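You operate a simulated robot arm through the tools that you are given. There is no shell and no other tool.

You are at the controls of a simulated two-armed robot. One attempt, no reset.

## Task
Zero the teal gauge on the setting block and put the block back.
Fine: slide the block under, press the plunger on to it, then the zero button once; draw the slide out again.

Only the result counts: the job must be done as asked and must still hold three seconds after the hand-in. Knocking over, shifting, dropping, spilling or breaking anything else fails it.

## Robot
Two 7-joint arms with three-finger grippers on one trunk that stands fixed in place. Base frame: the origin is at the foot of the trunk, x ahead of it, y to its left, z up. Units: mm, degrees, N and s.
The left shoulder is at [70, 165, 1238], the right one opposite. With the tool pointing down near the work surface each hand reaches from about 380 to 880 mm from the base axis, measured 20 degrees to its own side. Payload 3.91 kg a hand.
The TCP of each hand is the grasp point between the finger pads, 30 mm short of the fingertips. In the tool frame z runs along the fingers and y along their closing line. Largest opening 116 mm; the body of the gripper starts 73 mm behind the TCP.
Orientation is told as [roll, pitch, yaw] about the base's x, y, z axes, in that order, counted from this pose: with the fingers straight down and closing along the base's y, the tool's x points along the base's -x, its y along +y and its z along -z.

## Interface
- The arms move only by the tool send_rows. It takes "left_series", "right_series" or both (then of equal length, played together; a hand with none holds still); each is text: rows parted by semicolons, each of 6 numbers parted by spaces: the shift along the tool's x, y, z in mm, then the turn, a rotation vector about the tool's x, y, z in degrees. In form: x y z ax ay az; .... A call has 1 to 20 rows; each row shifts and turns the commanded pose from where the row before left it, along the tool's axes as they then stand. "left_gripper" and "right_gripper" are, for a hand that has rows, the gripper command, from -1 (fully open) to 1 (shut), values between in proportion, set as the call begins (left out, the last holds). Each row takes 0.2 s and may step no farther than 50 mm and 8.6 degrees from the row before; otherwise, or with a gripper value out of range, the whole call is refused. Where a pose cannot be reached the arm comes as near as it can. A force on the tool above 40 N (or 10 N above the force at the start of the call, whichever is more), or a blocked arm, ends the call early, and 0.2 s more pass. Each finger travels about 153 mm/s and halts on what it meets, pressing with about 33 N; the grip force reading is that of the motor and also rises with nothing between the fingers. The clock runs only during rows and for 0.2 s after the last one: add rows that do not move to give the fingers time. The reply holds the time, the measured pose of the TCP, the force on the tool along the base axes, the opening and the grip force, in the units named above and with some noise, with the torque about the TCP (base axes, N m) and any sound that the robot's microphone picked up.
- Cameras (640 x 400 px; columns grow to the right, rows downward): "scene" is now at [137.5, 13.8, 1560.1]; the picture's right is [0.16, -0.99, 0.00], its down [-0.53, -0.09, -0.84] and it looks along [0.83, 0.13, -0.54] (base axes); focal length 248 px, centre (320, 200). "left" rides on the left gripper at [75, 17, -88] in its tool frame; the picture's right is [-0.22, 0.97, 0.00], its down [-0.70, -0.16, -0.70] and it looks along [-0.68, -0.16, 0.71] (tool axes); focal length 247 px, centre (320, 200). "right" rides on the right gripper at [52, 56, -88] in its tool frame; the picture's right is [-0.73, 0.68, 0.00], its down [-0.49, -0.52, -0.70] and it looks along [-0.48, -0.51, 0.71] (tool axes); focal length 247 px, centre (320, 200). There is no depth. A picture from a camera that has moved, and an enlarged one, comes with that camera's place and axes in the base frame and with its lens.
- capture(camera): a new picture of that camera. It takes no simulated time.
- raise_lower(by): slides the trunk up (or, below 0, down) by that many mm; the arms and the scene camera ride with it, the base frame stays. It gives what a move gives, with no picture.
- turn_head(pan, tilt): turns the head with the scene camera to pan (to the left, within 86 degrees either way) and tilt (down, from -29 to 69), counted from straight ahead of the robot. It gives what a move gives.
- enlarge(camera, box): a new picture of the part [left, top, right, bottom] of that camera's present view, enlarged. It takes no simulated time.
- close_job(): hands the job in; it is judged then, once.

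Nothing tells you positions but the pictures and the camera data. Unless the task says otherwise, let go and move clear before handing in.

The tools are called after "Request:" as a command line: name --argument value ..., lists and objects as JSON in quotes. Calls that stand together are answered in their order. send_rows: Moves the arms, as the interface text tells. Its arguments: {"type":"object","properties":{"left_series":{"type":"string"},"left_gripper":{"type":"number"},"right_series":{"type":"string"},"right_gripper":{"type":"number"}},"required":[]} The other tools are called the same way: raise_lower (by) slides the trunk up or down; turn_head (pan, tilt) turns the head that bears the scene camera; capture (camera) takes a picture; enlarge (camera, box) takes an enlarged picture of a part of a camera's view; close_job () hands the job in.

At the start:

```text
t: 0.0
left_tcp_pos: [593.2, 390.7, 1450.0]
left_tcp_rot: [0.0, 0.1, 0.0]
left_ft_force: [0.3, -0.2, 0.1]
left_torque: [0.0, -0.04, 0.01]
left_gripper_width: 115.9
left_grasp_force: 0.0
right_tcp_pos: [344.6, -83.2, 1380.4]
right_tcp_rot: [-0.1, 0.0, -0.1]
right_ft_force: [0.2, 0.8, -1.1]
right_torque: [-0.03, -0.02, 0.02]
right_gripper_width: 115.9
right_grasp_force: 0.0
trunk travel left (down, up): [-775.0, 65.0]
head pan, tilt: [9.1, 32.6]
```

scene: 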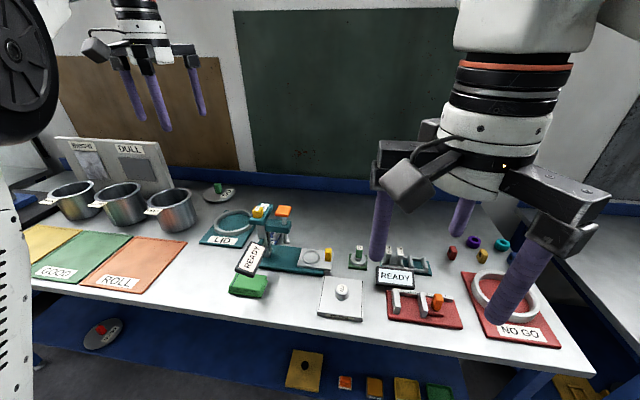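
right: 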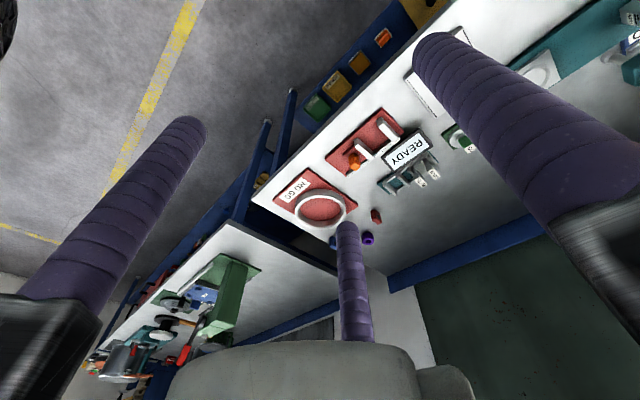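
left: 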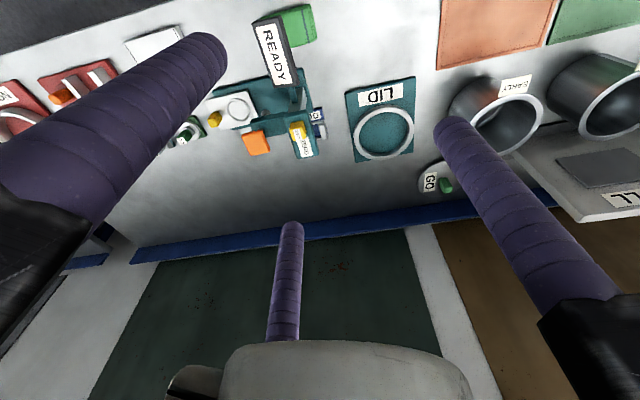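

I see a bench with a teal device (gauge stand with slide, yellow and orange parts, a READY display) near the centre. I'll take closer pictures of it before moving.

Request:
enlarge --camera "scene" --box '[190, 170, 350, 310]'

Request:
enlarge --camera "left" --box '[160, 0, 340, 180]'

Request:
enlarge --camera "scene" --box '[320, 220, 560, 350]'

```text
2.86 times, centred on (270, 240) of scene
camera zoom: at [137.5, 13.8, 1560.1], right [0.16, -0.99, 0.0], down [-0.53, -0.09, -0.84], along [0.83, 0.13, -0.54], focal length 709 px, centre (463, 86)
```

zoom: 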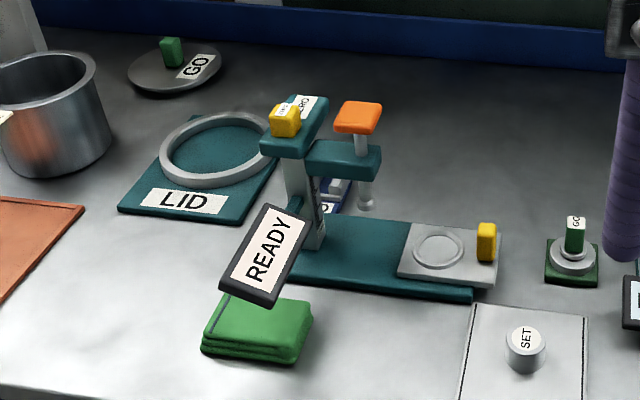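

```text
2.22 times, centred on (250, 90) of left
camera zoom: at [518.5, 407.8, 1539.0], right [0.22, 0.97, 0.0], down [0.7, -0.16, 0.7], along [0.68, -0.16, -0.71], focal length 549 px, centre (476, 444)
```

zoom: 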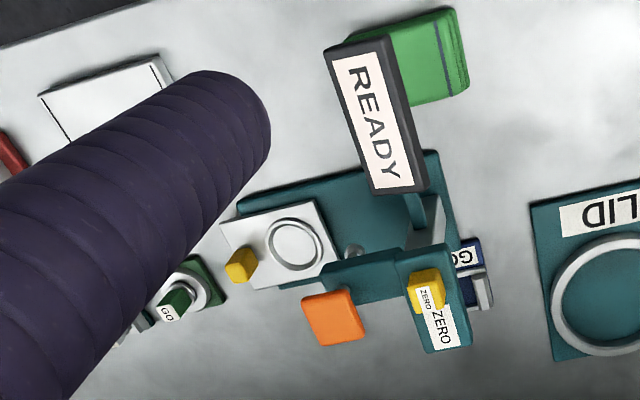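

```text
2.67 times, centred on (440, 285) of scene
camera zoom: at [137.5, 13.8, 1560.1], right [0.16, -0.99, 0.0], down [-0.53, -0.09, -0.84], along [0.83, 0.13, -0.54], focal length 662 px, centre (0, -27)
```

zoom: 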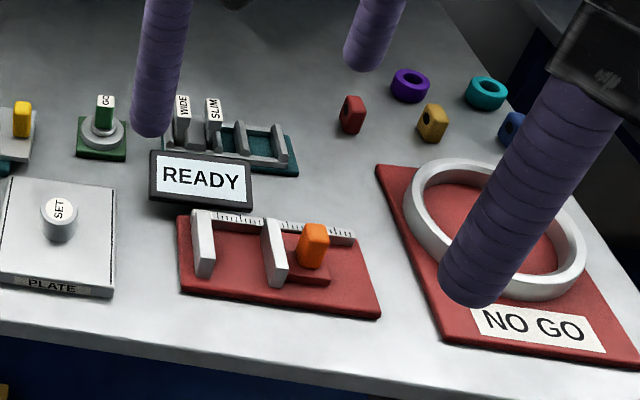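

The setting block (grey cylinder marked SET) stands on a white plate in front of the gauge's drawn-out slide. Yellow handle computes to about (742, 80, 951). I'll look at the grippers and the details more closely.

Request:
enlarge --camera "scene" --box '[360, 60, 620, 330]'

Request:
enlarge --camera "scene" --box '[80, 0, 220, 140]'

Request:
enlarge --camera "scene" --box '[230, 190, 300, 260]'

Request:
enlarge --camera "scene" --box '[280, 235, 380, 335]'

```text
1.48 times, centred on (490, 195) of scene
camera zoom: at [137.5, 13.8, 1560.1], right [0.16, -0.99, 0.0], down [-0.53, -0.09, -0.84], along [0.83, 0.13, -0.54], focal length 368 px, centre (68, 207)
```

zoom: 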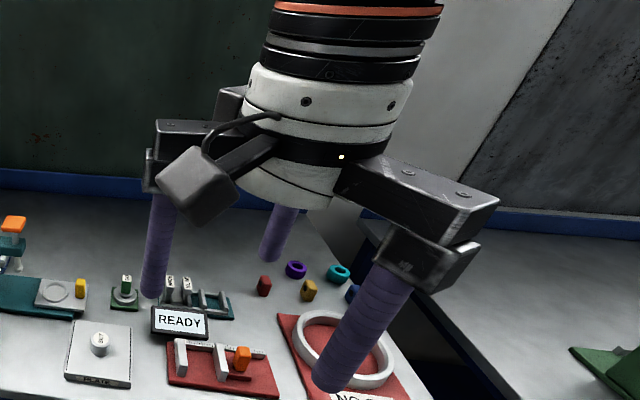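

```text
2.86 times, centred on (150, 70) of scene
camera zoom: at [137.5, 13.8, 1560.1], right [0.16, -0.99, 0.0], down [-0.53, -0.09, -0.84], along [0.83, 0.13, -0.54], focal length 709 px, centre (806, 571)
```

zoom: 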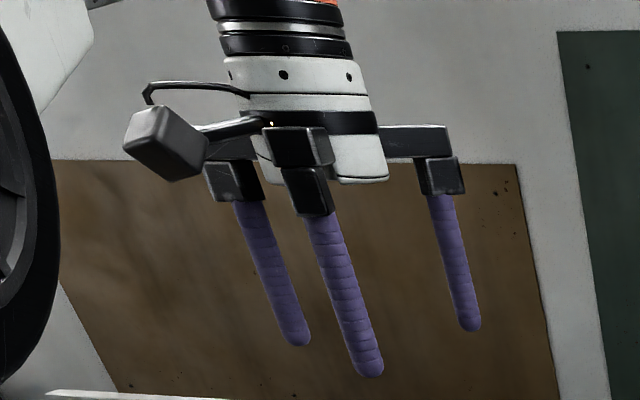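

```text
5.71 times, centred on (265, 225) of scene
camera zoom: at [137.5, 13.8, 1560.1], right [0.16, -0.99, 0.0], down [-0.53, -0.09, -0.84], along [0.83, 0.13, -0.54], focal length 1418 px, centre (634, 57)
```

zoom: 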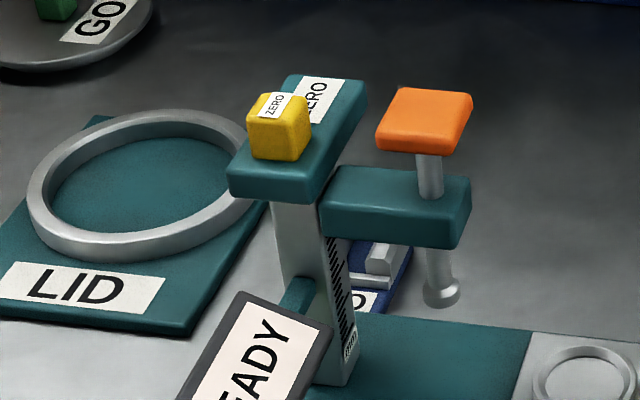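

```text
4.00 times, centred on (330, 285) of scene
camera zoom: at [137.5, 13.8, 1560.1], right [0.16, -0.99, 0.0], down [-0.53, -0.09, -0.84], along [0.83, 0.13, -0.54], focal length 993 px, centre (280, -140)
```

zoom: 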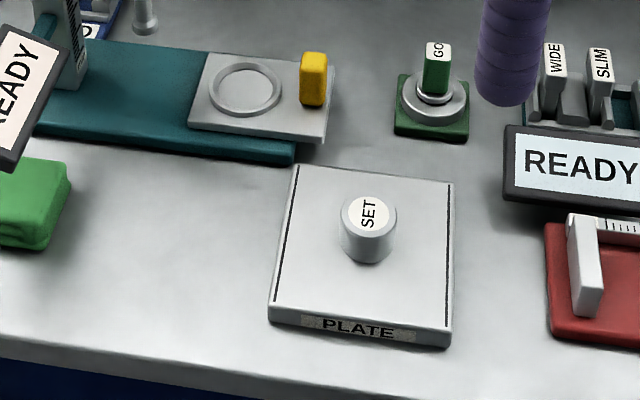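

The grippers actually show three radially placed fingers, so I'll check how they close, and move the left hand to view the gauge from nearer.

Request:
send_rows --left_series "6.6 -25 37.5 0 0 0;6.6 -25 37.5 0 0 0;6.6 -25 37.5 0 0 0;6.6 -25 37.5 0 0 0;6.6 -25 37.5 0 0 0;6.6 -25 37.5 0 0 0;6.6 -25 37.5 0 0 0;6.6 -25 37.5 0 0 0;0 0 0 0 0 0;0 0 0 0 0 0" --left_gripper 1

Request:
capture --camera "left"

Request:
capture --camera "scene"

```text
t: 2.2
left_tcp_pos: [540.9, 190.7, 1150.4]
left_tcp_rot: [0.0, 0.1, 0.1]
left_ft_force: [0.7, -0.4, -0.2]
left_torque: [0.01, -0.03, -0.05]
left_gripper_width: 9.3
left_grasp_force: 33.0
right_tcp_pos: [345.4, -82.0, 1381.0]
right_tcp_rot: [0.0, 0.1, 0.1]
right_ft_force: [0.9, -0.5, -0.1]
right_torque: [-0.01, 0.0, -0.02]
right_gripper_width: 116.0
right_grasp_force: 0.1
trunk travel left (down, up): [-775.0, 65.0]
head pan, tilt: [9.1, 32.6]
```

```text
taken
camera left: at [466.3, 207.7, 1239.5], right [0.22, 0.97, 0.0], down [0.7, -0.16, 0.7], along [0.68, -0.16, -0.71], focal length 247 px, centre (320, 200)
```

left: 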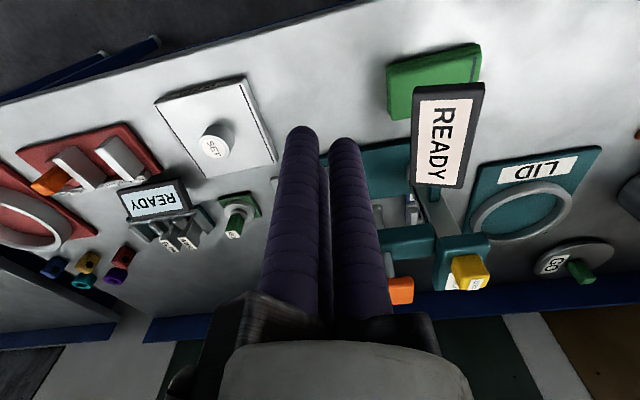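

```text
taken
camera scene: at [137.2, 13.8, 1560.1], right [0.16, -0.99, 0.0], down [-0.53, -0.09, -0.84], along [0.83, 0.13, -0.54], focal length 248 px, centre (320, 200)
```

scene: 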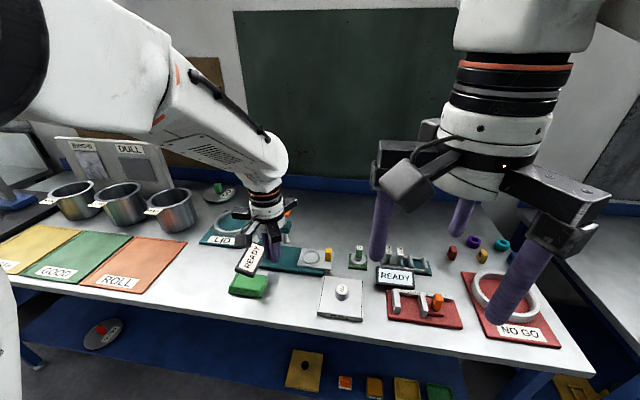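

The three fingers close radially on the axis. I'll open again and take pictures of the gauge from here and from another spot for triangulation.

Request:
send_rows --left_series "0 -5 0 0 0 0;0 -5 0 0 0 0;0 0 0 0 0 0" --left_gripper -1

Request:
capture --camera "left"

Request:
enlarge --camera "left" --box '[260, 100, 500, 300]'

Request:
enlarge --camera "left" --box '[140, 60, 380, 260]'

```text
t: 3.0
left_tcp_pos: [542.0, 180.1, 1150.6]
left_tcp_rot: [0.0, 0.0, -0.1]
left_ft_force: [0.2, -0.3, 0.5]
left_torque: [-0.02, -0.01, 0.04]
left_gripper_width: 115.9
left_grasp_force: 0.1
right_tcp_pos: [345.6, -81.5, 1383.2]
right_tcp_rot: [-0.1, 0.0, -0.1]
right_ft_force: [0.3, 0.5, 0.2]
right_torque: [0.0, 0.03, -0.01]
right_gripper_width: 116.1
right_grasp_force: 0.0
trunk travel left (down, up): [-775.0, 65.0]
head pan, tilt: [9.1, 32.6]
```

```text
taken
camera left: at [466.3, 198.0, 1239.3], right [0.22, 0.97, 0.0], down [0.7, -0.16, 0.7], along [0.68, -0.16, -0.71], focal length 247 px, centre (320, 200)
```

left: 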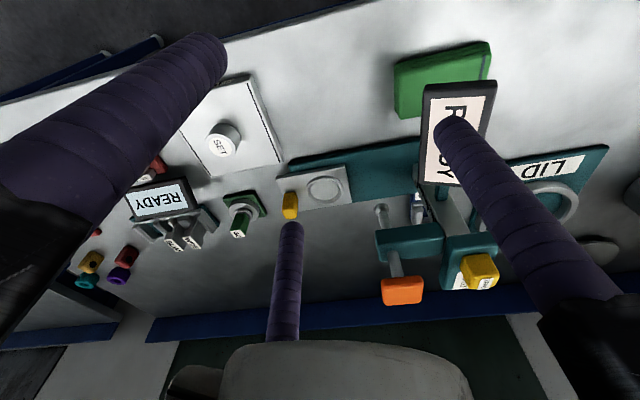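

```text
2.00 times, centred on (380, 200) of left
camera zoom: at [466.3, 198.0, 1239.3], right [0.22, 0.97, 0.0], down [0.7, -0.16, 0.7], along [0.68, -0.16, -0.71], focal length 494 px, centre (200, 200)
```

zoom: 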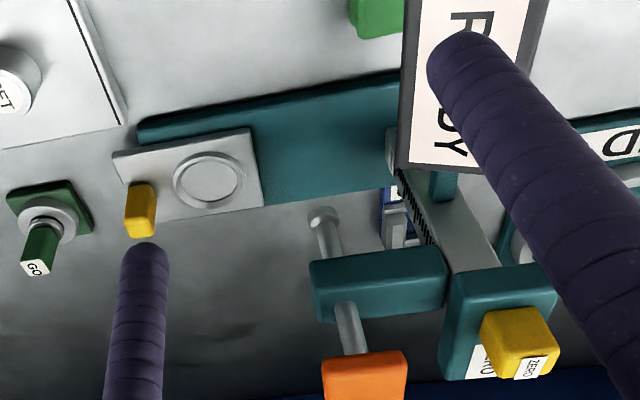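

```text
2.00 times, centred on (260, 160) of left
camera zoom: at [466.3, 198.0, 1239.3], right [0.22, 0.97, 0.0], down [0.7, -0.16, 0.7], along [0.68, -0.16, -0.71], focal length 494 px, centre (440, 280)
```

zoom: 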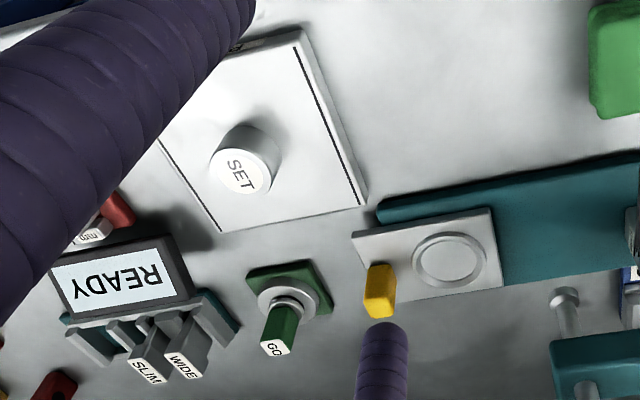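

Estimates so far: SET block top (615, 24, 948), slide seat ring (754, 142, 917), slide handle (753, 83, ~967 top), plunger knob about (757, 229, 1111), zero button about (783, 330, 1077). I'll shift the left hand sideways for a second view to refine these.

Request:
send_rows --left_series "0 40 0 0 0 0;0 40 0 0 0 0;0 40 0 0 0 0;0 0 0 0 0 0;0 0 0 0 0 0"

Request:
capture --camera "left"

Request:
enlarge --camera "left" --box '[220, 80, 440, 320]'

Request:
enlarge --camera "left" --box '[260, 200, 400, 320]'

```text
t: 4.2
left_tcp_pos: [540.1, 301.0, 1150.5]
left_tcp_rot: [0.0, 0.0, 0.0]
left_ft_force: [0.0, -0.3, 0.8]
left_torque: [-0.01, 0.0, 0.0]
left_gripper_width: 115.9
left_grasp_force: 0.1
right_tcp_pos: [345.6, -81.6, 1381.2]
right_tcp_rot: [-0.1, 0.0, -0.1]
right_ft_force: [-0.2, -0.4, 0.2]
right_torque: [-0.02, -0.04, 0.03]
right_gripper_width: 116.0
right_grasp_force: 0.1
trunk travel left (down, up): [-775.0, 65.0]
head pan, tilt: [9.1, 32.6]
```

```text
taken
camera left: at [466.0, 317.8, 1238.6], right [0.22, 0.97, 0.0], down [0.7, -0.16, 0.7], along [0.68, -0.16, -0.71], focal length 247 px, centre (320, 200)
```

left: 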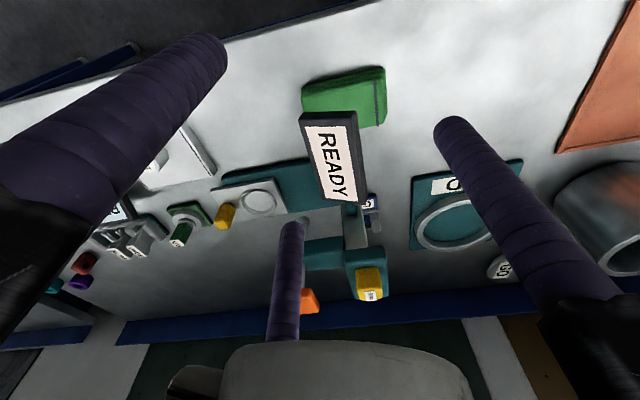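

```text
1.67 times, centred on (330, 200) of left
camera zoom: at [466.0, 317.8, 1238.6], right [0.22, 0.97, 0.0], down [0.7, -0.16, 0.7], along [0.68, -0.16, -0.71], focal length 412 px, centre (303, 200)
```

zoom: 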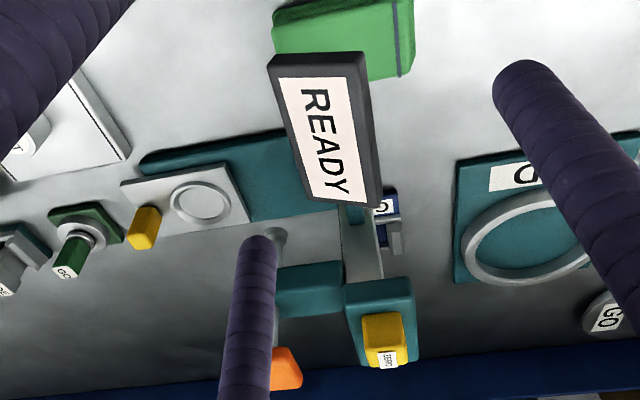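

```text
3.33 times, centred on (330, 260) of left
camera zoom: at [466.0, 317.8, 1238.6], right [0.22, 0.97, 0.0], down [0.7, -0.16, 0.7], along [0.68, -0.16, -0.71], focal length 823 px, centre (287, 0)
```

zoom: 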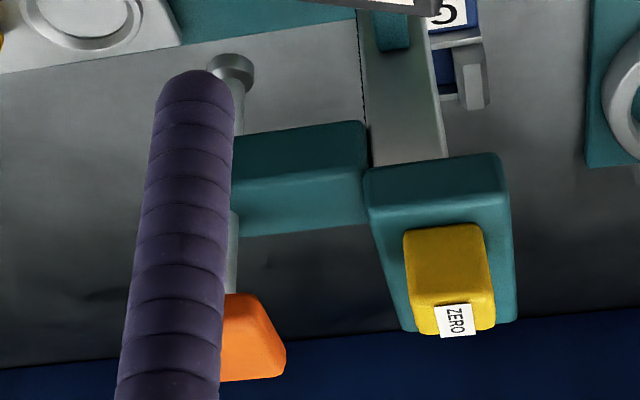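

Knob and zero button are about 83 mm apart at roughly z 1110; the display sticks out towards me at z≈1010–1030, so I must keep clear of it. One more viewpoint for refinement.

Request:
send_rows --left_series "10 -40 0 0 0 0;10 -30 0 0 0 0;0 0 0 0 0 0;0 0 0 0 0 0"

Request:
capture --camera "left"

Request:
enlarge --camera "left" --box '[330, 180, 450, 300]'

Request:
enlarge --camera "left" --box '[220, 130, 340, 250]'

Request:
enlarge --camera "scene" --box '[290, 240, 340, 280]'

```text
t: 5.2
left_tcp_pos: [521.6, 230.8, 1150.4]
left_tcp_rot: [0.0, 0.1, 0.0]
left_ft_force: [0.7, -0.3, -0.3]
left_torque: [0.04, 0.0, 0.0]
left_gripper_width: 116.0
left_grasp_force: 0.1
right_tcp_pos: [345.8, -83.0, 1381.8]
right_tcp_rot: [0.0, 0.0, 0.0]
right_ft_force: [-0.8, -0.5, 0.1]
right_torque: [0.02, 0.03, -0.01]
right_gripper_width: 116.0
right_grasp_force: 0.2
trunk travel left (down, up): [-775.0, 65.0]
head pan, tilt: [9.1, 32.6]
```

```text
taken
camera left: at [446.3, 247.2, 1239.2], right [0.22, 0.97, 0.0], down [0.7, -0.16, 0.7], along [0.68, -0.16, -0.71], focal length 247 px, centre (320, 200)
```

left: 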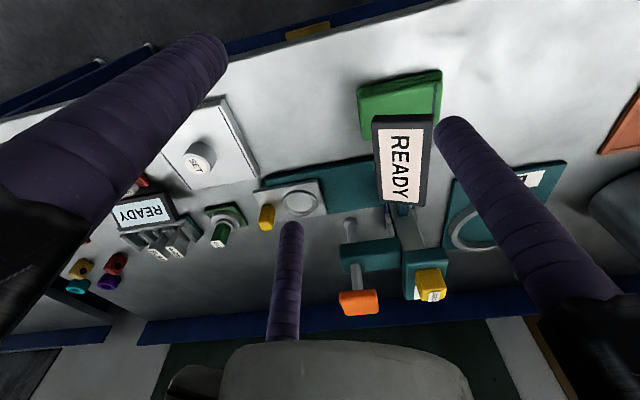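

```text
3.33 times, centred on (390, 240) of left
camera zoom: at [446.3, 247.2, 1239.2], right [0.22, 0.97, 0.0], down [0.7, -0.16, 0.7], along [0.68, -0.16, -0.71], focal length 823 px, centre (87, 67)
```

zoom: 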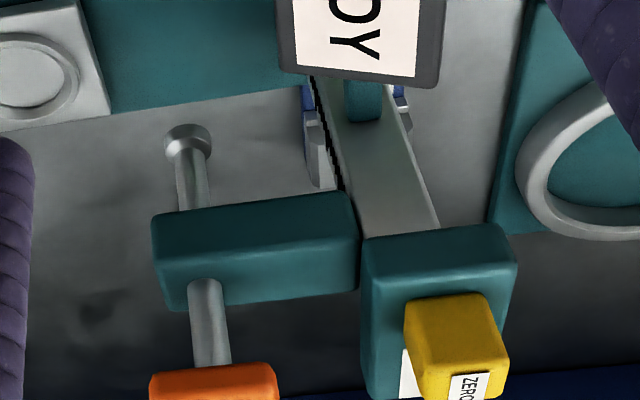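

```text
3.33 times, centred on (280, 190) of left
camera zoom: at [446.3, 247.2, 1239.2], right [0.22, 0.97, 0.0], down [0.7, -0.16, 0.7], along [0.68, -0.16, -0.71], focal length 823 px, centre (453, 233)
```

zoom: 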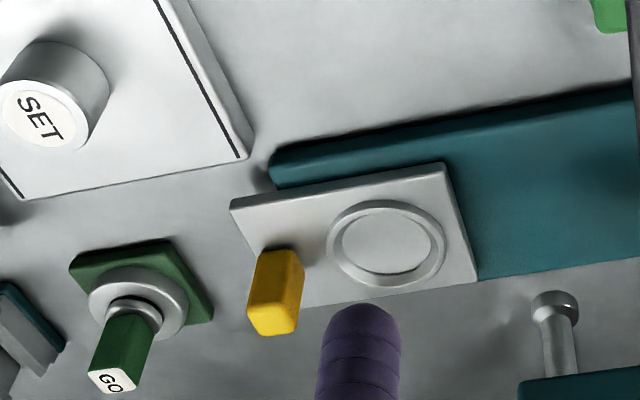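

```text
10.00 times, centred on (315, 260) of scene
camera zoom: at [137.4, 13.3, 1560.1], right [0.16, -0.99, 0.0], down [-0.53, -0.09, -0.84], along [0.83, 0.13, -0.54], focal length 2482 px, centre (370, -400)
```

zoom: 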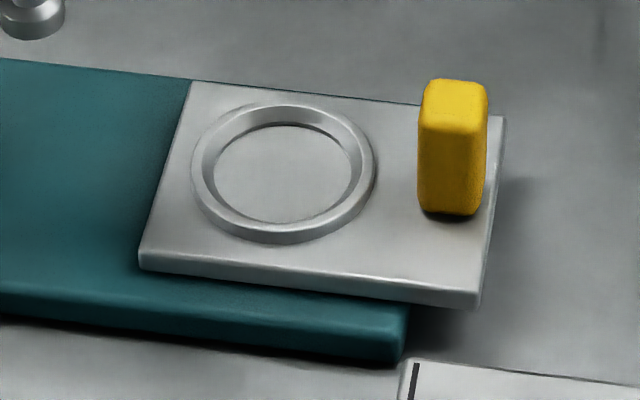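

Geometry is consistent: ring seat ≈(753, 142, 917) with raised rim, handle ≈(756, 84, top 960), plunger tip ≈(746, 227, 987). I'll yaw the left hand by 60° (so no finger rail points at the plunger bracket) and go above the SET block.

Request:
send_rows --left_series "0 0 0 0 0 -8.571;0 0 0 0 0 -8.571;0 0 0 0 0 -8.571;0 0 0 0 0 -8.571;0 0 0 0 0 -8.571;0 0 0 0 0 -8.571;0 0 0 0 0 -8.574;22.1 -30.6 15 0 0 0;22.1 -30.6 15 0 0 0;22.1 -30.6 15 0 0 0;22.1 -30.6 15 0 0 0;22.1 -30.6 15 0 0 0;22.1 -30.6 15 0 0 0;0 0 0 0 0 0;0 0 0 0 0 0" --left_gripper -0.38

Request:
capture --camera "left"

Request:
capture --camera "scene"

Request:
enlarge --camera "scene" --box '[240, 160, 440, 340]'

```text
t: 8.4
left_tcp_pos: [623.8, 33.8, 1077.3]
left_tcp_rot: [-2.2, 2.8, 62.2]
left_ft_force: [0.1, -0.9, -0.5]
left_torque: [-0.02, 0.01, 0.06]
left_gripper_width: 79.9
left_grasp_force: 0.2
right_tcp_pos: [344.8, -82.7, 1382.4]
right_tcp_rot: [0.0, 0.0, 0.1]
right_ft_force: [0.1, 0.7, 0.7]
right_torque: [-0.03, 0.01, 0.01]
right_gripper_width: 116.1
right_grasp_force: 0.0
trunk travel left (down, up): [-775.0, 65.0]
head pan, tilt: [9.1, 32.6]
```

```text
taken
camera left: at [572.3, -17.1, 1170.7], right [-0.76, 0.65, -0.05], down [0.46, 0.58, 0.67], along [0.46, 0.49, -0.74], focal length 247 px, centre (320, 200)
```

left: 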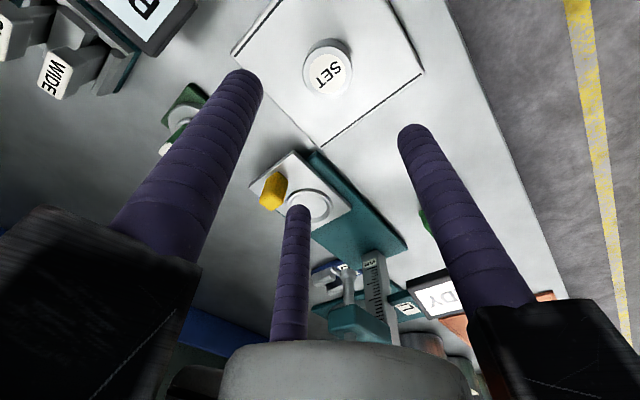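

```text
taken
camera scene: at [136.5, 13.5, 1560.2], right [0.16, -0.99, 0.0], down [-0.53, -0.09, -0.84], along [0.83, 0.13, -0.54], focal length 248 px, centre (320, 200)
```

scene: 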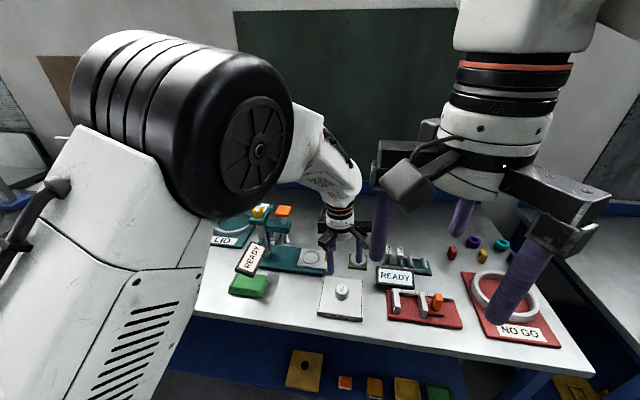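

```text
2.22 times, centred on (340, 250) of scene
camera zoom: at [136.5, 13.5, 1560.2], right [0.16, -0.99, 0.0], down [-0.53, -0.09, -0.84], along [0.83, 0.13, -0.54], focal length 551 px, centre (276, 89)
```

zoom: 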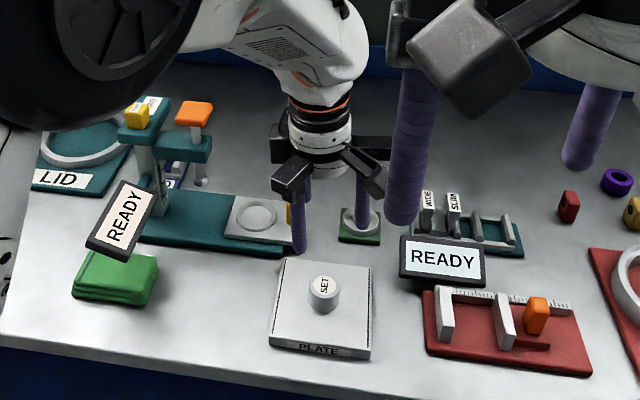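

The hand hasn't quite arrived (still tilted about 2–3°); I'll give it idle rows to settle and re-read.

Request:
send_rows --left_series "0 0 0 0 0 0;0 0 0 0 0 0;0 0 0 0 0 0;0 0 0 0 0 0"

Request:
capture --camera "left"

```text
t: 9.4
left_tcp_pos: [623.5, 36.8, 1073.9]
left_tcp_rot: [-1.9, 2.9, 62.4]
left_ft_force: [-1.1, 0.3, 0.2]
left_torque: [0.0, 0.01, 0.01]
left_gripper_width: 80.1
left_grasp_force: 0.1
right_tcp_pos: [346.8, -83.0, 1381.4]
right_tcp_rot: [0.1, 0.0, 0.1]
right_ft_force: [0.8, 0.3, 0.1]
right_torque: [0.04, 0.04, 0.0]
right_gripper_width: 116.0
right_grasp_force: 0.1
trunk travel left (down, up): [-775.0, 65.0]
head pan, tilt: [9.1, 32.6]
```

```text
taken
camera left: at [573.1, -15.1, 1166.2], right [-0.76, 0.65, -0.04], down [0.46, 0.58, 0.67], along [0.46, 0.49, -0.74], focal length 247 px, centre (320, 200)
```

left: 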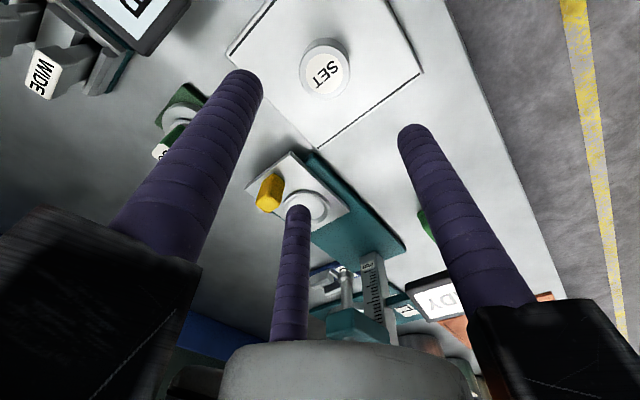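

The pose at yaw 60° isn't fully reachable here, so I'll turn back to about 43° and check that it converges.

Request:
send_rows --left_series "0 0 0 0 0 8.5;0 0 0 0 0 8.5;0 0 0 0 0 0;0 0 0 0 0 0;0 0 0 0 0 0"

Request:
capture --camera "left"

```text
t: 10.6
left_tcp_pos: [616.0, 27.8, 1060.2]
left_tcp_rot: [-0.4, 0.8, 43.8]
left_ft_force: [-0.2, 0.1, -0.5]
left_torque: [-0.02, 0.01, -0.03]
left_gripper_width: 79.8
left_grasp_force: 0.0
right_tcp_pos: [344.5, -82.2, 1381.5]
right_tcp_rot: [0.0, 0.0, 0.0]
right_ft_force: [-0.1, 1.1, 0.1]
right_torque: [0.03, -0.01, 0.0]
right_gripper_width: 115.8
right_grasp_force: 0.1
trunk travel left (down, up): [-775.0, 65.0]
head pan, tilt: [9.1, 32.6]
```

```text
taken
camera left: at [549.8, -9.8, 1150.3], right [-0.51, 0.86, -0.01], down [0.62, 0.38, 0.69], along [0.6, 0.35, -0.72], focal length 247 px, centre (320, 200)
```

left: 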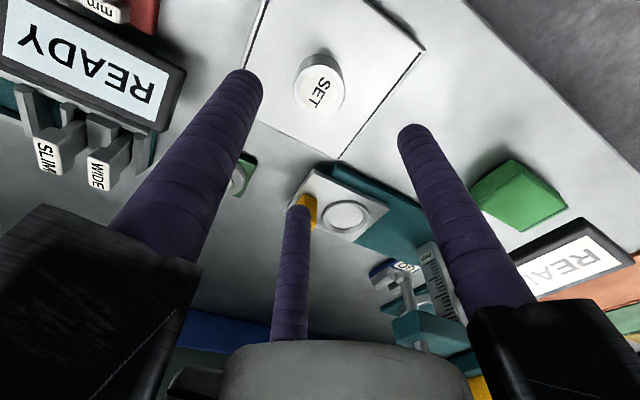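

Better. I'll back off one more step to ~34° and descend to just above the block to check alignment.

Request:
send_rows --left_series "0 0 0 0 0 8.5;0 0 25 0 0 0;0 0 25 0 0 0;0 0 0 0 0 0;0 0 0 0 0 0;0 0 0 0 0 0"

Request:
capture --camera "left"

Request:
enlarge --camera "scene" --box '[280, 200, 400, 340]'

```text
t: 12.0
left_tcp_pos: [614.9, 24.9, 1009.1]
left_tcp_rot: [-0.1, 0.2, 34.9]
left_ft_force: [-0.2, -0.5, -0.7]
left_torque: [0.0, 0.0, 0.02]
left_gripper_width: 79.9
left_grasp_force: 0.0
right_tcp_pos: [345.4, -82.2, 1382.0]
right_tcp_rot: [0.0, 0.1, -0.1]
right_ft_force: [0.1, -1.1, 0.6]
right_torque: [-0.03, 0.02, 0.02]
right_gripper_width: 116.3
right_grasp_force: 0.1
trunk travel left (down, up): [-775.0, 65.0]
head pan, tilt: [9.1, 32.6]
```

```text
taken
camera left: at [543.1, -2.9, 1098.8], right [-0.37, 0.93, 0.0], down [0.66, 0.27, 0.7], along [0.65, 0.26, -0.72], focal length 247 px, centre (320, 200)
```

left: 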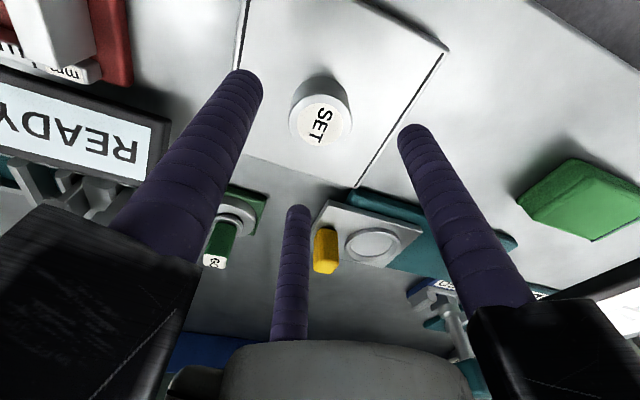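

```text
2.86 times, centred on (340, 270) of scene
camera zoom: at [138.0, 13.6, 1560.0], right [0.16, -0.99, 0.0], down [-0.53, -0.09, -0.84], along [0.83, 0.13, -0.54], focal length 709 px, centre (263, 0)
```

zoom: 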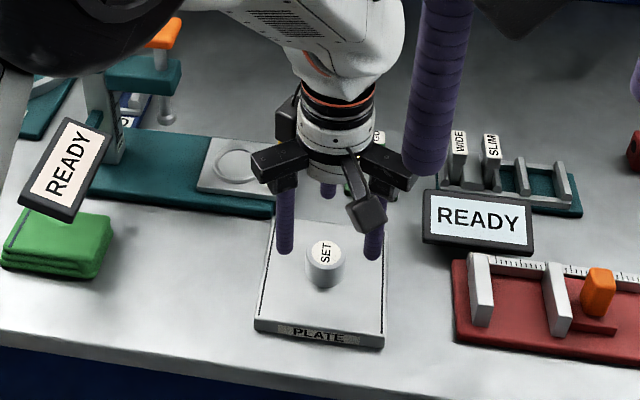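

Finger tips and block line up with the camera model; the block is about (2.5, 3.6) mm off in tool axes. I'll correct that and descend partway.

Request:
send_rows --left_series "2.3 3.5 0 0 0 0;0 0 20 0 0 0;0 0 20 0 0 0;0 0 0 0 0 0;0 0 0 0 0 0"

Request:
capture --camera "left"

Request:
enlarge --camera "scene" --box '[300, 240, 380, 330]'

```text
t: 13.2
left_tcp_pos: [610.4, 26.4, 970.6]
left_tcp_rot: [0.0, 0.1, 34.7]
left_ft_force: [-0.6, -0.1, 0.5]
left_torque: [0.05, -0.02, -0.03]
left_gripper_width: 80.0
left_grasp_force: 0.2
right_tcp_pos: [345.6, -81.1, 1382.1]
right_tcp_rot: [0.0, 0.1, 0.0]
right_ft_force: [0.6, -0.3, -0.1]
right_torque: [0.0, -0.02, -0.02]
right_gripper_width: 115.8
right_grasp_force: 0.0
trunk travel left (down, up): [-775.0, 65.0]
head pan, tilt: [9.1, 32.6]
```

```text
taken
camera left: at [539.2, -1.4, 1059.2], right [-0.37, 0.93, 0.0], down [0.66, 0.27, 0.7], along [0.65, 0.26, -0.71], focal length 247 px, centre (320, 200)
```

left: 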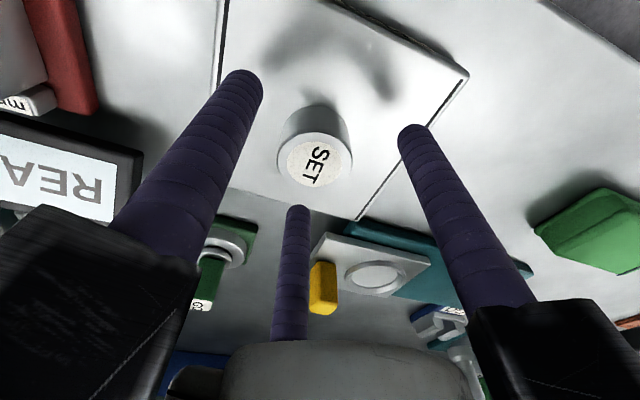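

```text
4.44 times, centred on (340, 285) of scene
camera zoom: at [137.5, 13.7, 1560.1], right [0.16, -0.99, 0.0], down [-0.53, -0.09, -0.84], along [0.83, 0.13, -0.54], focal length 1103 px, centre (231, -178)
```

zoom: 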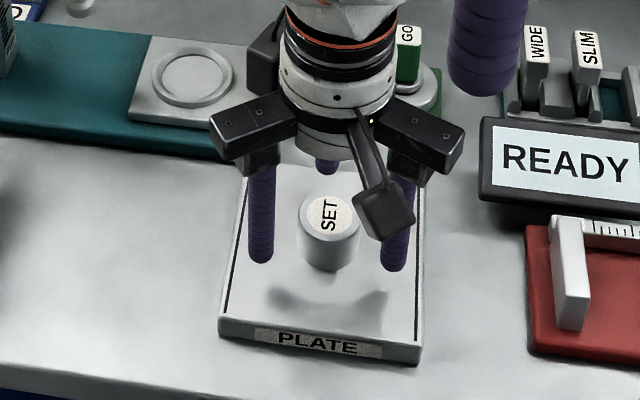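

The block reads (−2, −3.3) mm off now, so its centre is ≈(614, 24.8). I'll correct, descend to grip height, and close.

Request:
send_rows --left_series "-1.9 -3.3 0 0 0 0;0 0 12 0 0 0;0 0 12 0 0 0;0 0 0 0 0 0;0 0 0 0 0 0"

Request:
capture --camera "left"

Request:
enlarge --camera "scene" --box '[300, 240, 380, 330]'

```text
t: 14.4
left_tcp_pos: [614.1, 24.9, 950.3]
left_tcp_rot: [-0.2, -0.3, 34.6]
left_ft_force: [3.6, 0.1, 35.6]
left_torque: [0.69, 0.8, -0.16]
left_gripper_width: 79.4
left_grasp_force: 0.1
right_tcp_pos: [342.1, -82.3, 1382.8]
right_tcp_rot: [0.0, -0.2, 0.0]
right_ft_force: [-0.1, 0.2, 0.3]
right_torque: [0.0, 0.0, 0.03]
right_gripper_width: 116.0
right_grasp_force: 0.1
trunk travel left (down, up): [-775.0, 65.0]
head pan, tilt: [9.1, 32.6]
```

```text
taken
camera left: at [541.7, -3.2, 1038.3], right [-0.37, 0.93, 0.0], down [0.66, 0.27, 0.7], along [0.66, 0.26, -0.71], focal length 247 px, centre (320, 200)
```

left: 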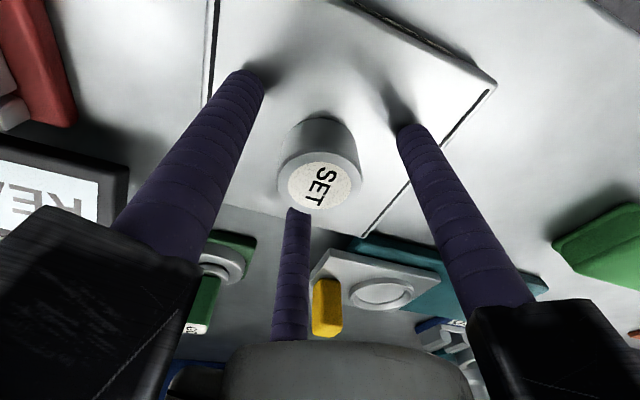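

```text
4.44 times, centred on (340, 285) of scene
camera zoom: at [133.9, 13.4, 1560.9], right [0.16, -0.99, 0.0], down [-0.53, -0.09, -0.84], along [0.83, 0.13, -0.54], focal length 1103 px, centre (231, -178)
```

zoom: 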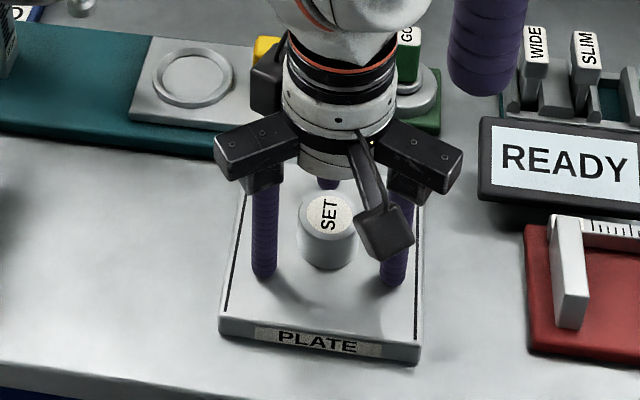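

The fingertips touched the plate (35 N), so tips reach farther than expected. I'll rise 6 mm to clear it, then close on the block.

Request:
send_rows --left_series "0 0 -6 0 0 0;0 0 0 0 0 0;0 0 0 0 0 0"

Request:
send_rows --left_series "0 0 0 0 0 0;0 0 0 0 0 0;0 0 0 0 0 0;0 0 0 0 0 0" --left_gripper 1

Request:
capture --camera "left"

Request:
enlarge --camera "scene" --box '[300, 240, 380, 330]'

```text
t: 15.2
left_tcp_pos: [612.2, 24.2, 949.5]
left_tcp_rot: [0.2, 0.2, 34.6]
left_ft_force: [2.7, -0.2, 1.0]
left_torque: [0.02, 0.18, 0.0]
left_gripper_width: 81.4
left_grasp_force: 1.7
right_tcp_pos: [345.7, -82.7, 1381.6]
right_tcp_rot: [0.0, 0.0, 0.0]
right_ft_force: [1.1, 0.1, -0.4]
right_torque: [0.01, 0.02, 0.03]
right_gripper_width: 116.2
right_grasp_force: 0.0
trunk travel left (down, up): [-775.0, 65.0]
head pan, tilt: [9.1, 32.6]
```

```text
t: 16.2
left_tcp_pos: [614.2, 24.1, 952.5]
left_tcp_rot: [-0.1, 0.0, 34.6]
left_ft_force: [-0.2, -0.9, -1.0]
left_torque: [0.02, 0.01, 0.0]
left_gripper_width: 40.6
left_grasp_force: 33.1
right_tcp_pos: [345.6, -81.8, 1381.0]
right_tcp_rot: [0.0, 0.0, 0.0]
right_ft_force: [0.2, 0.4, 0.4]
right_torque: [-0.01, 0.05, 0.06]
right_gripper_width: 115.7
right_grasp_force: 0.1
trunk travel left (down, up): [-775.0, 65.0]
head pan, tilt: [9.1, 32.6]
```

```text
taken
camera left: at [542.6, -3.5, 1041.5], right [-0.37, 0.93, 0.0], down [0.66, 0.27, 0.7], along [0.65, 0.26, -0.71], focal length 247 px, centre (320, 200)
```

left: 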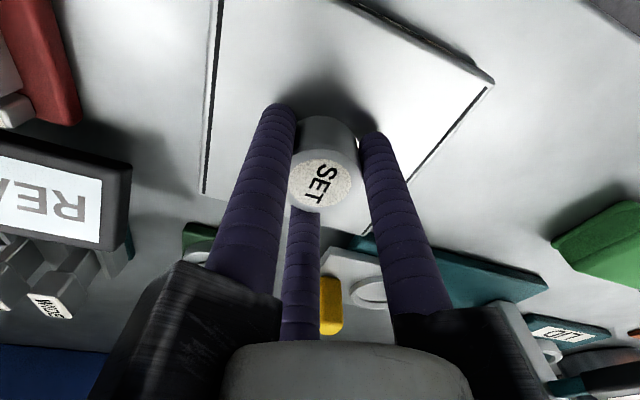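

```text
4.44 times, centred on (340, 285) of scene
camera zoom: at [137.6, 13.6, 1560.1], right [0.16, -0.99, 0.0], down [-0.53, -0.09, -0.84], along [0.83, 0.13, -0.54], focal length 1103 px, centre (231, -178)
```

zoom: 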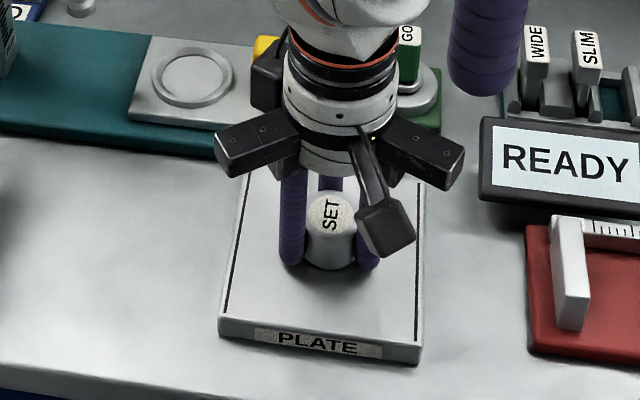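

Gripped: width 40.6, block centre (614.2, 24.1), which confirms the scene-camera estimates to within 1 mm. Lifting now and checking the block comes along.

Request:
send_rows --left_series "0 0 -10 0 0 0;0 0 -20 0 0 0;0 0 -25 0 0 0;0 0 -25 0 0 0;0 0 0 0 0 0"

Request:
capture --camera "left"

Request:
enlarge --camera "scene" --box '[280, 200, 400, 340]'

```text
t: 17.4
left_tcp_pos: [613.7, 25.0, 1029.2]
left_tcp_rot: [-0.2, 0.5, 34.9]
left_ft_force: [0.4, -0.5, -1.3]
left_torque: [-0.01, -0.01, 0.02]
left_gripper_width: 40.3
left_grasp_force: 32.9
right_tcp_pos: [345.5, -83.0, 1380.9]
right_tcp_rot: [0.0, 0.0, 0.0]
right_ft_force: [0.4, 0.4, -0.6]
right_torque: [-0.03, 0.03, -0.01]
right_gripper_width: 115.9
right_grasp_force: 0.0
trunk travel left (down, up): [-775.0, 65.0]
head pan, tilt: [9.1, 32.6]
```

```text
taken
camera left: at [543.0, -2.0, 1120.1], right [-0.37, 0.93, -0.01], down [0.67, 0.27, 0.69], along [0.64, 0.26, -0.72], focal length 247 px, centre (320, 200)
```

left: 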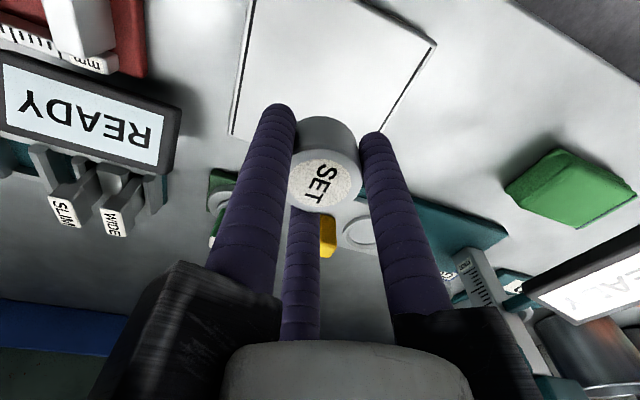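

```text
2.86 times, centred on (340, 270) of scene
camera zoom: at [137.9, 13.5, 1560.1], right [0.16, -0.99, 0.0], down [-0.53, -0.09, -0.84], along [0.83, 0.13, -0.54], focal length 709 px, centre (263, 0)
```

zoom: 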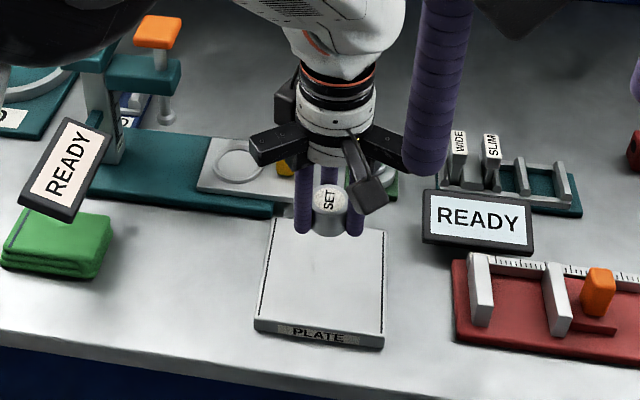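

The block is held and the plate stayed put. Moving over the slide's ring seat at safe height, then yawing slightly to 43°.

Request:
send_rows --left_series "-35.7 4 0 0 0 0;-35.7 4 0 0 0 0;-35.7 4 0 0 0 0;-35.7 4 0 0 0 0;-35.7 4 0 0 0 0;0 0 0 0 0 -8.5;0 0 0 0 0 0;0 0 0 0 0 0;0 0 0 0 0 0"

Request:
capture --camera "left"

Request:
capture --camera "scene"

Request:
enlarge --camera "scene" --box '[230, 170, 350, 290]'

```text
t: 19.4
left_tcp_pos: [749.2, 141.0, 1032.9]
left_tcp_rot: [0.0, -0.1, 43.0]
left_ft_force: [0.6, 0.2, -1.9]
left_torque: [-0.02, 0.01, 0.0]
left_gripper_width: 40.4
left_grasp_force: 32.6
right_tcp_pos: [345.9, -82.8, 1381.5]
right_tcp_rot: [0.0, -0.1, 0.0]
right_ft_force: [-0.1, 0.0, 0.0]
right_torque: [0.02, 0.01, -0.02]
right_gripper_width: 115.9
right_grasp_force: 0.0
trunk travel left (down, up): [-775.0, 65.0]
head pan, tilt: [9.1, 32.6]
```

```text
taken
camera left: at [683.0, 102.4, 1121.4], right [-0.5, 0.87, 0.0], down [0.62, 0.36, 0.7], along [0.61, 0.35, -0.71], focal length 247 px, centre (320, 200)
```

left: 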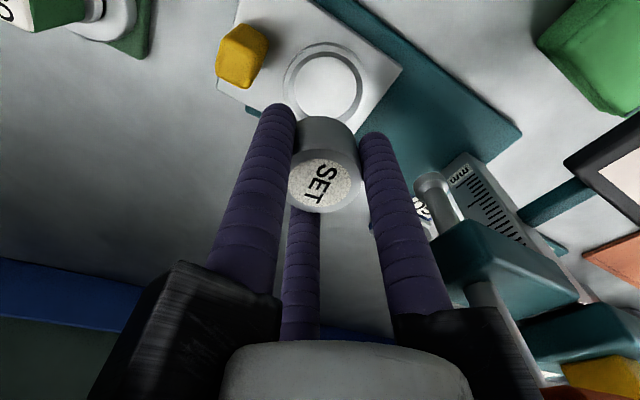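

```text
taken
camera scene: at [137.2, 13.3, 1560.1], right [0.16, -0.99, 0.0], down [-0.53, -0.09, -0.84], along [0.83, 0.13, -0.54], focal length 248 px, centre (320, 200)
```

scene: 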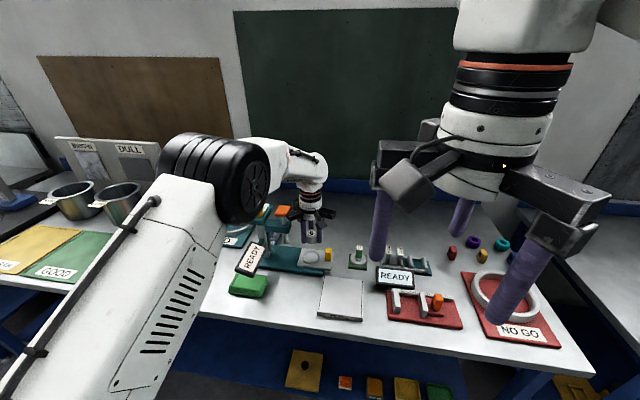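

```text
3.33 times, centred on (290, 230) of scene
camera zoom: at [137.2, 13.3, 1560.1], right [0.16, -0.99, 0.0], down [-0.53, -0.09, -0.84], along [0.83, 0.13, -0.54], focal length 827 px, centre (420, 100)
```

zoom: 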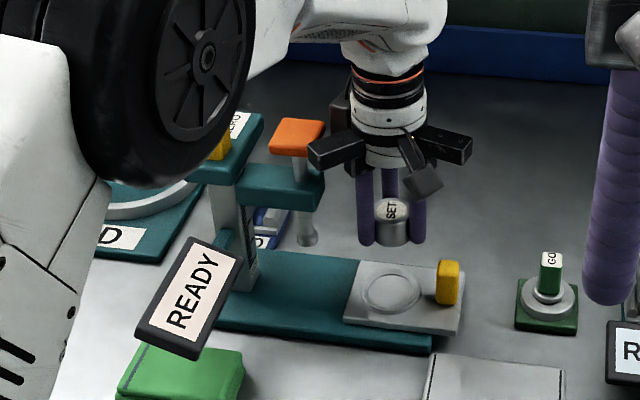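

Over the seat now. I'll zoom to measure the ring's offset relative to the held block.

Request:
enlarge --camera "left" --box '[250, 20, 410, 220]'

Request:
enlarge --camera "scene" --box '[290, 200, 350, 280]'

```text
2.00 times, centred on (330, 120) of left
camera zoom: at [683.0, 102.4, 1121.4], right [-0.5, 0.87, 0.0], down [0.62, 0.36, 0.7], along [0.61, 0.35, -0.71], focal length 494 px, centre (300, 360)
```

zoom: 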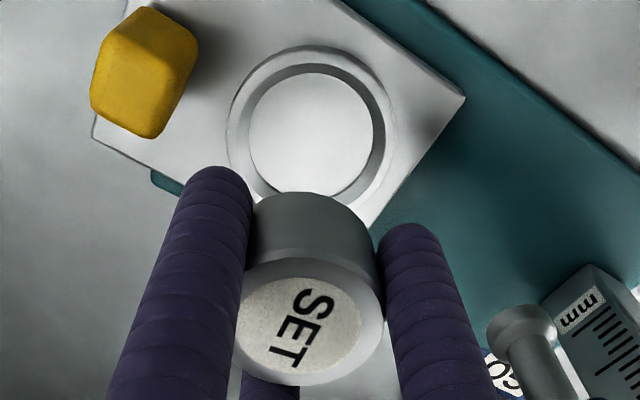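

```text
5.00 times, centred on (320, 240) of scene
camera zoom: at [137.2, 13.3, 1560.1], right [0.16, -0.99, 0.0], down [-0.53, -0.09, -0.84], along [0.83, 0.13, -0.54], focal length 1241 px, centre (320, 0)
```

zoom: 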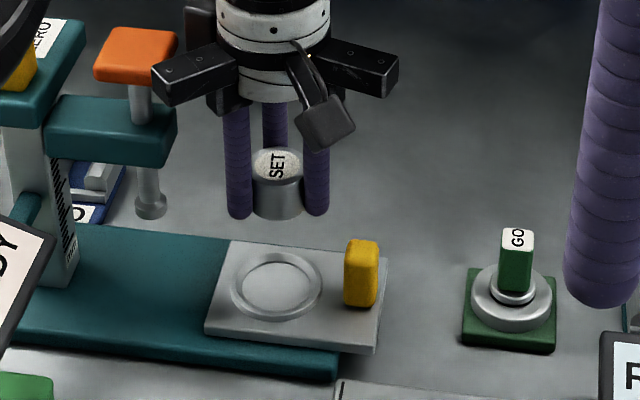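

Block is about 27 mm tall with bottom 29 mm below the TCP; cross-checking says the slide floor is near z≈930 and the seat near (741, 141). I'll shift 8 mm towards me, lower to bottom ≈958 and re-measure.

Request:
send_rows --left_series "5.85 5.46 0 0 0 0;0 0 22 0 0 0;0 0 22 0 0 0;0 0 0 0 0 0;0 0 0 0 0 0;0 0 0 0 0 0"

Request:
enlarge --camera "left" --box '[250, 20, 410, 220]'

Request:
enlarge --camera "scene" --box '[280, 200, 350, 280]'

Request:
capture --camera "left"

```text
t: 20.8
left_tcp_pos: [740.9, 140.9, 987.3]
left_tcp_rot: [0.0, 0.0, 43.0]
left_ft_force: [-0.9, 0.0, -1.0]
left_torque: [0.03, -0.01, -0.02]
left_gripper_width: 40.5
left_grasp_force: 33.0
right_tcp_pos: [345.7, -83.1, 1382.5]
right_tcp_rot: [0.1, -0.1, -0.1]
right_ft_force: [-0.3, 0.3, -0.6]
right_torque: [0.02, 0.03, -0.01]
right_gripper_width: 116.0
right_grasp_force: 0.0
trunk travel left (down, up): [-775.0, 65.0]
head pan, tilt: [9.1, 32.6]
```

```text
2.00 times, centred on (330, 120) of left
camera zoom: at [674.9, 103.1, 1076.9], right [-0.5, 0.87, 0.0], down [0.62, 0.36, 0.7], along [0.61, 0.35, -0.71], focal length 494 px, centre (300, 360)
```

zoom: 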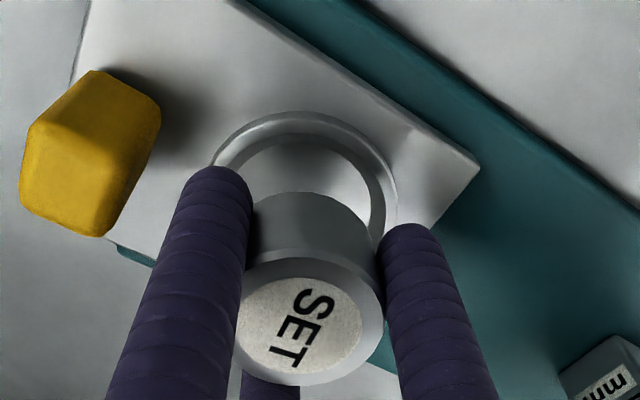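

```text
5.00 times, centred on (315, 240) of scene
camera zoom: at [138.0, 13.8, 1560.0], right [0.16, -0.99, 0.0], down [-0.53, -0.09, -0.84], along [0.83, 0.13, -0.54], focal length 1241 px, centre (345, 0)
```

zoom: 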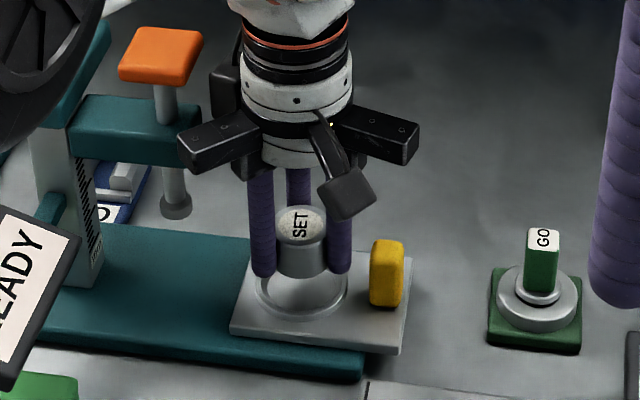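

```text
taken
camera left: at [674.9, 103.1, 1076.9], right [-0.5, 0.87, 0.0], down [0.62, 0.36, 0.7], along [0.61, 0.35, -0.71], focal length 247 px, centre (320, 200)
```

left: 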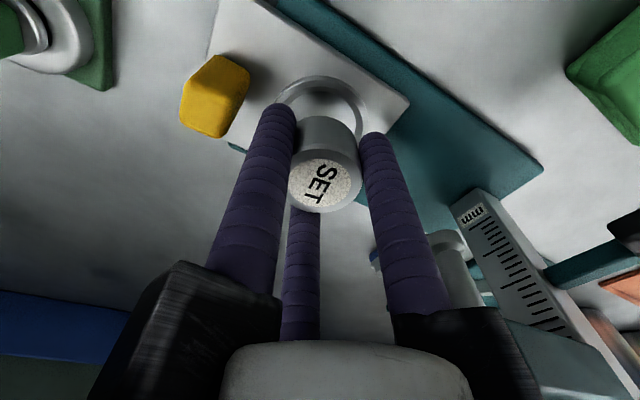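

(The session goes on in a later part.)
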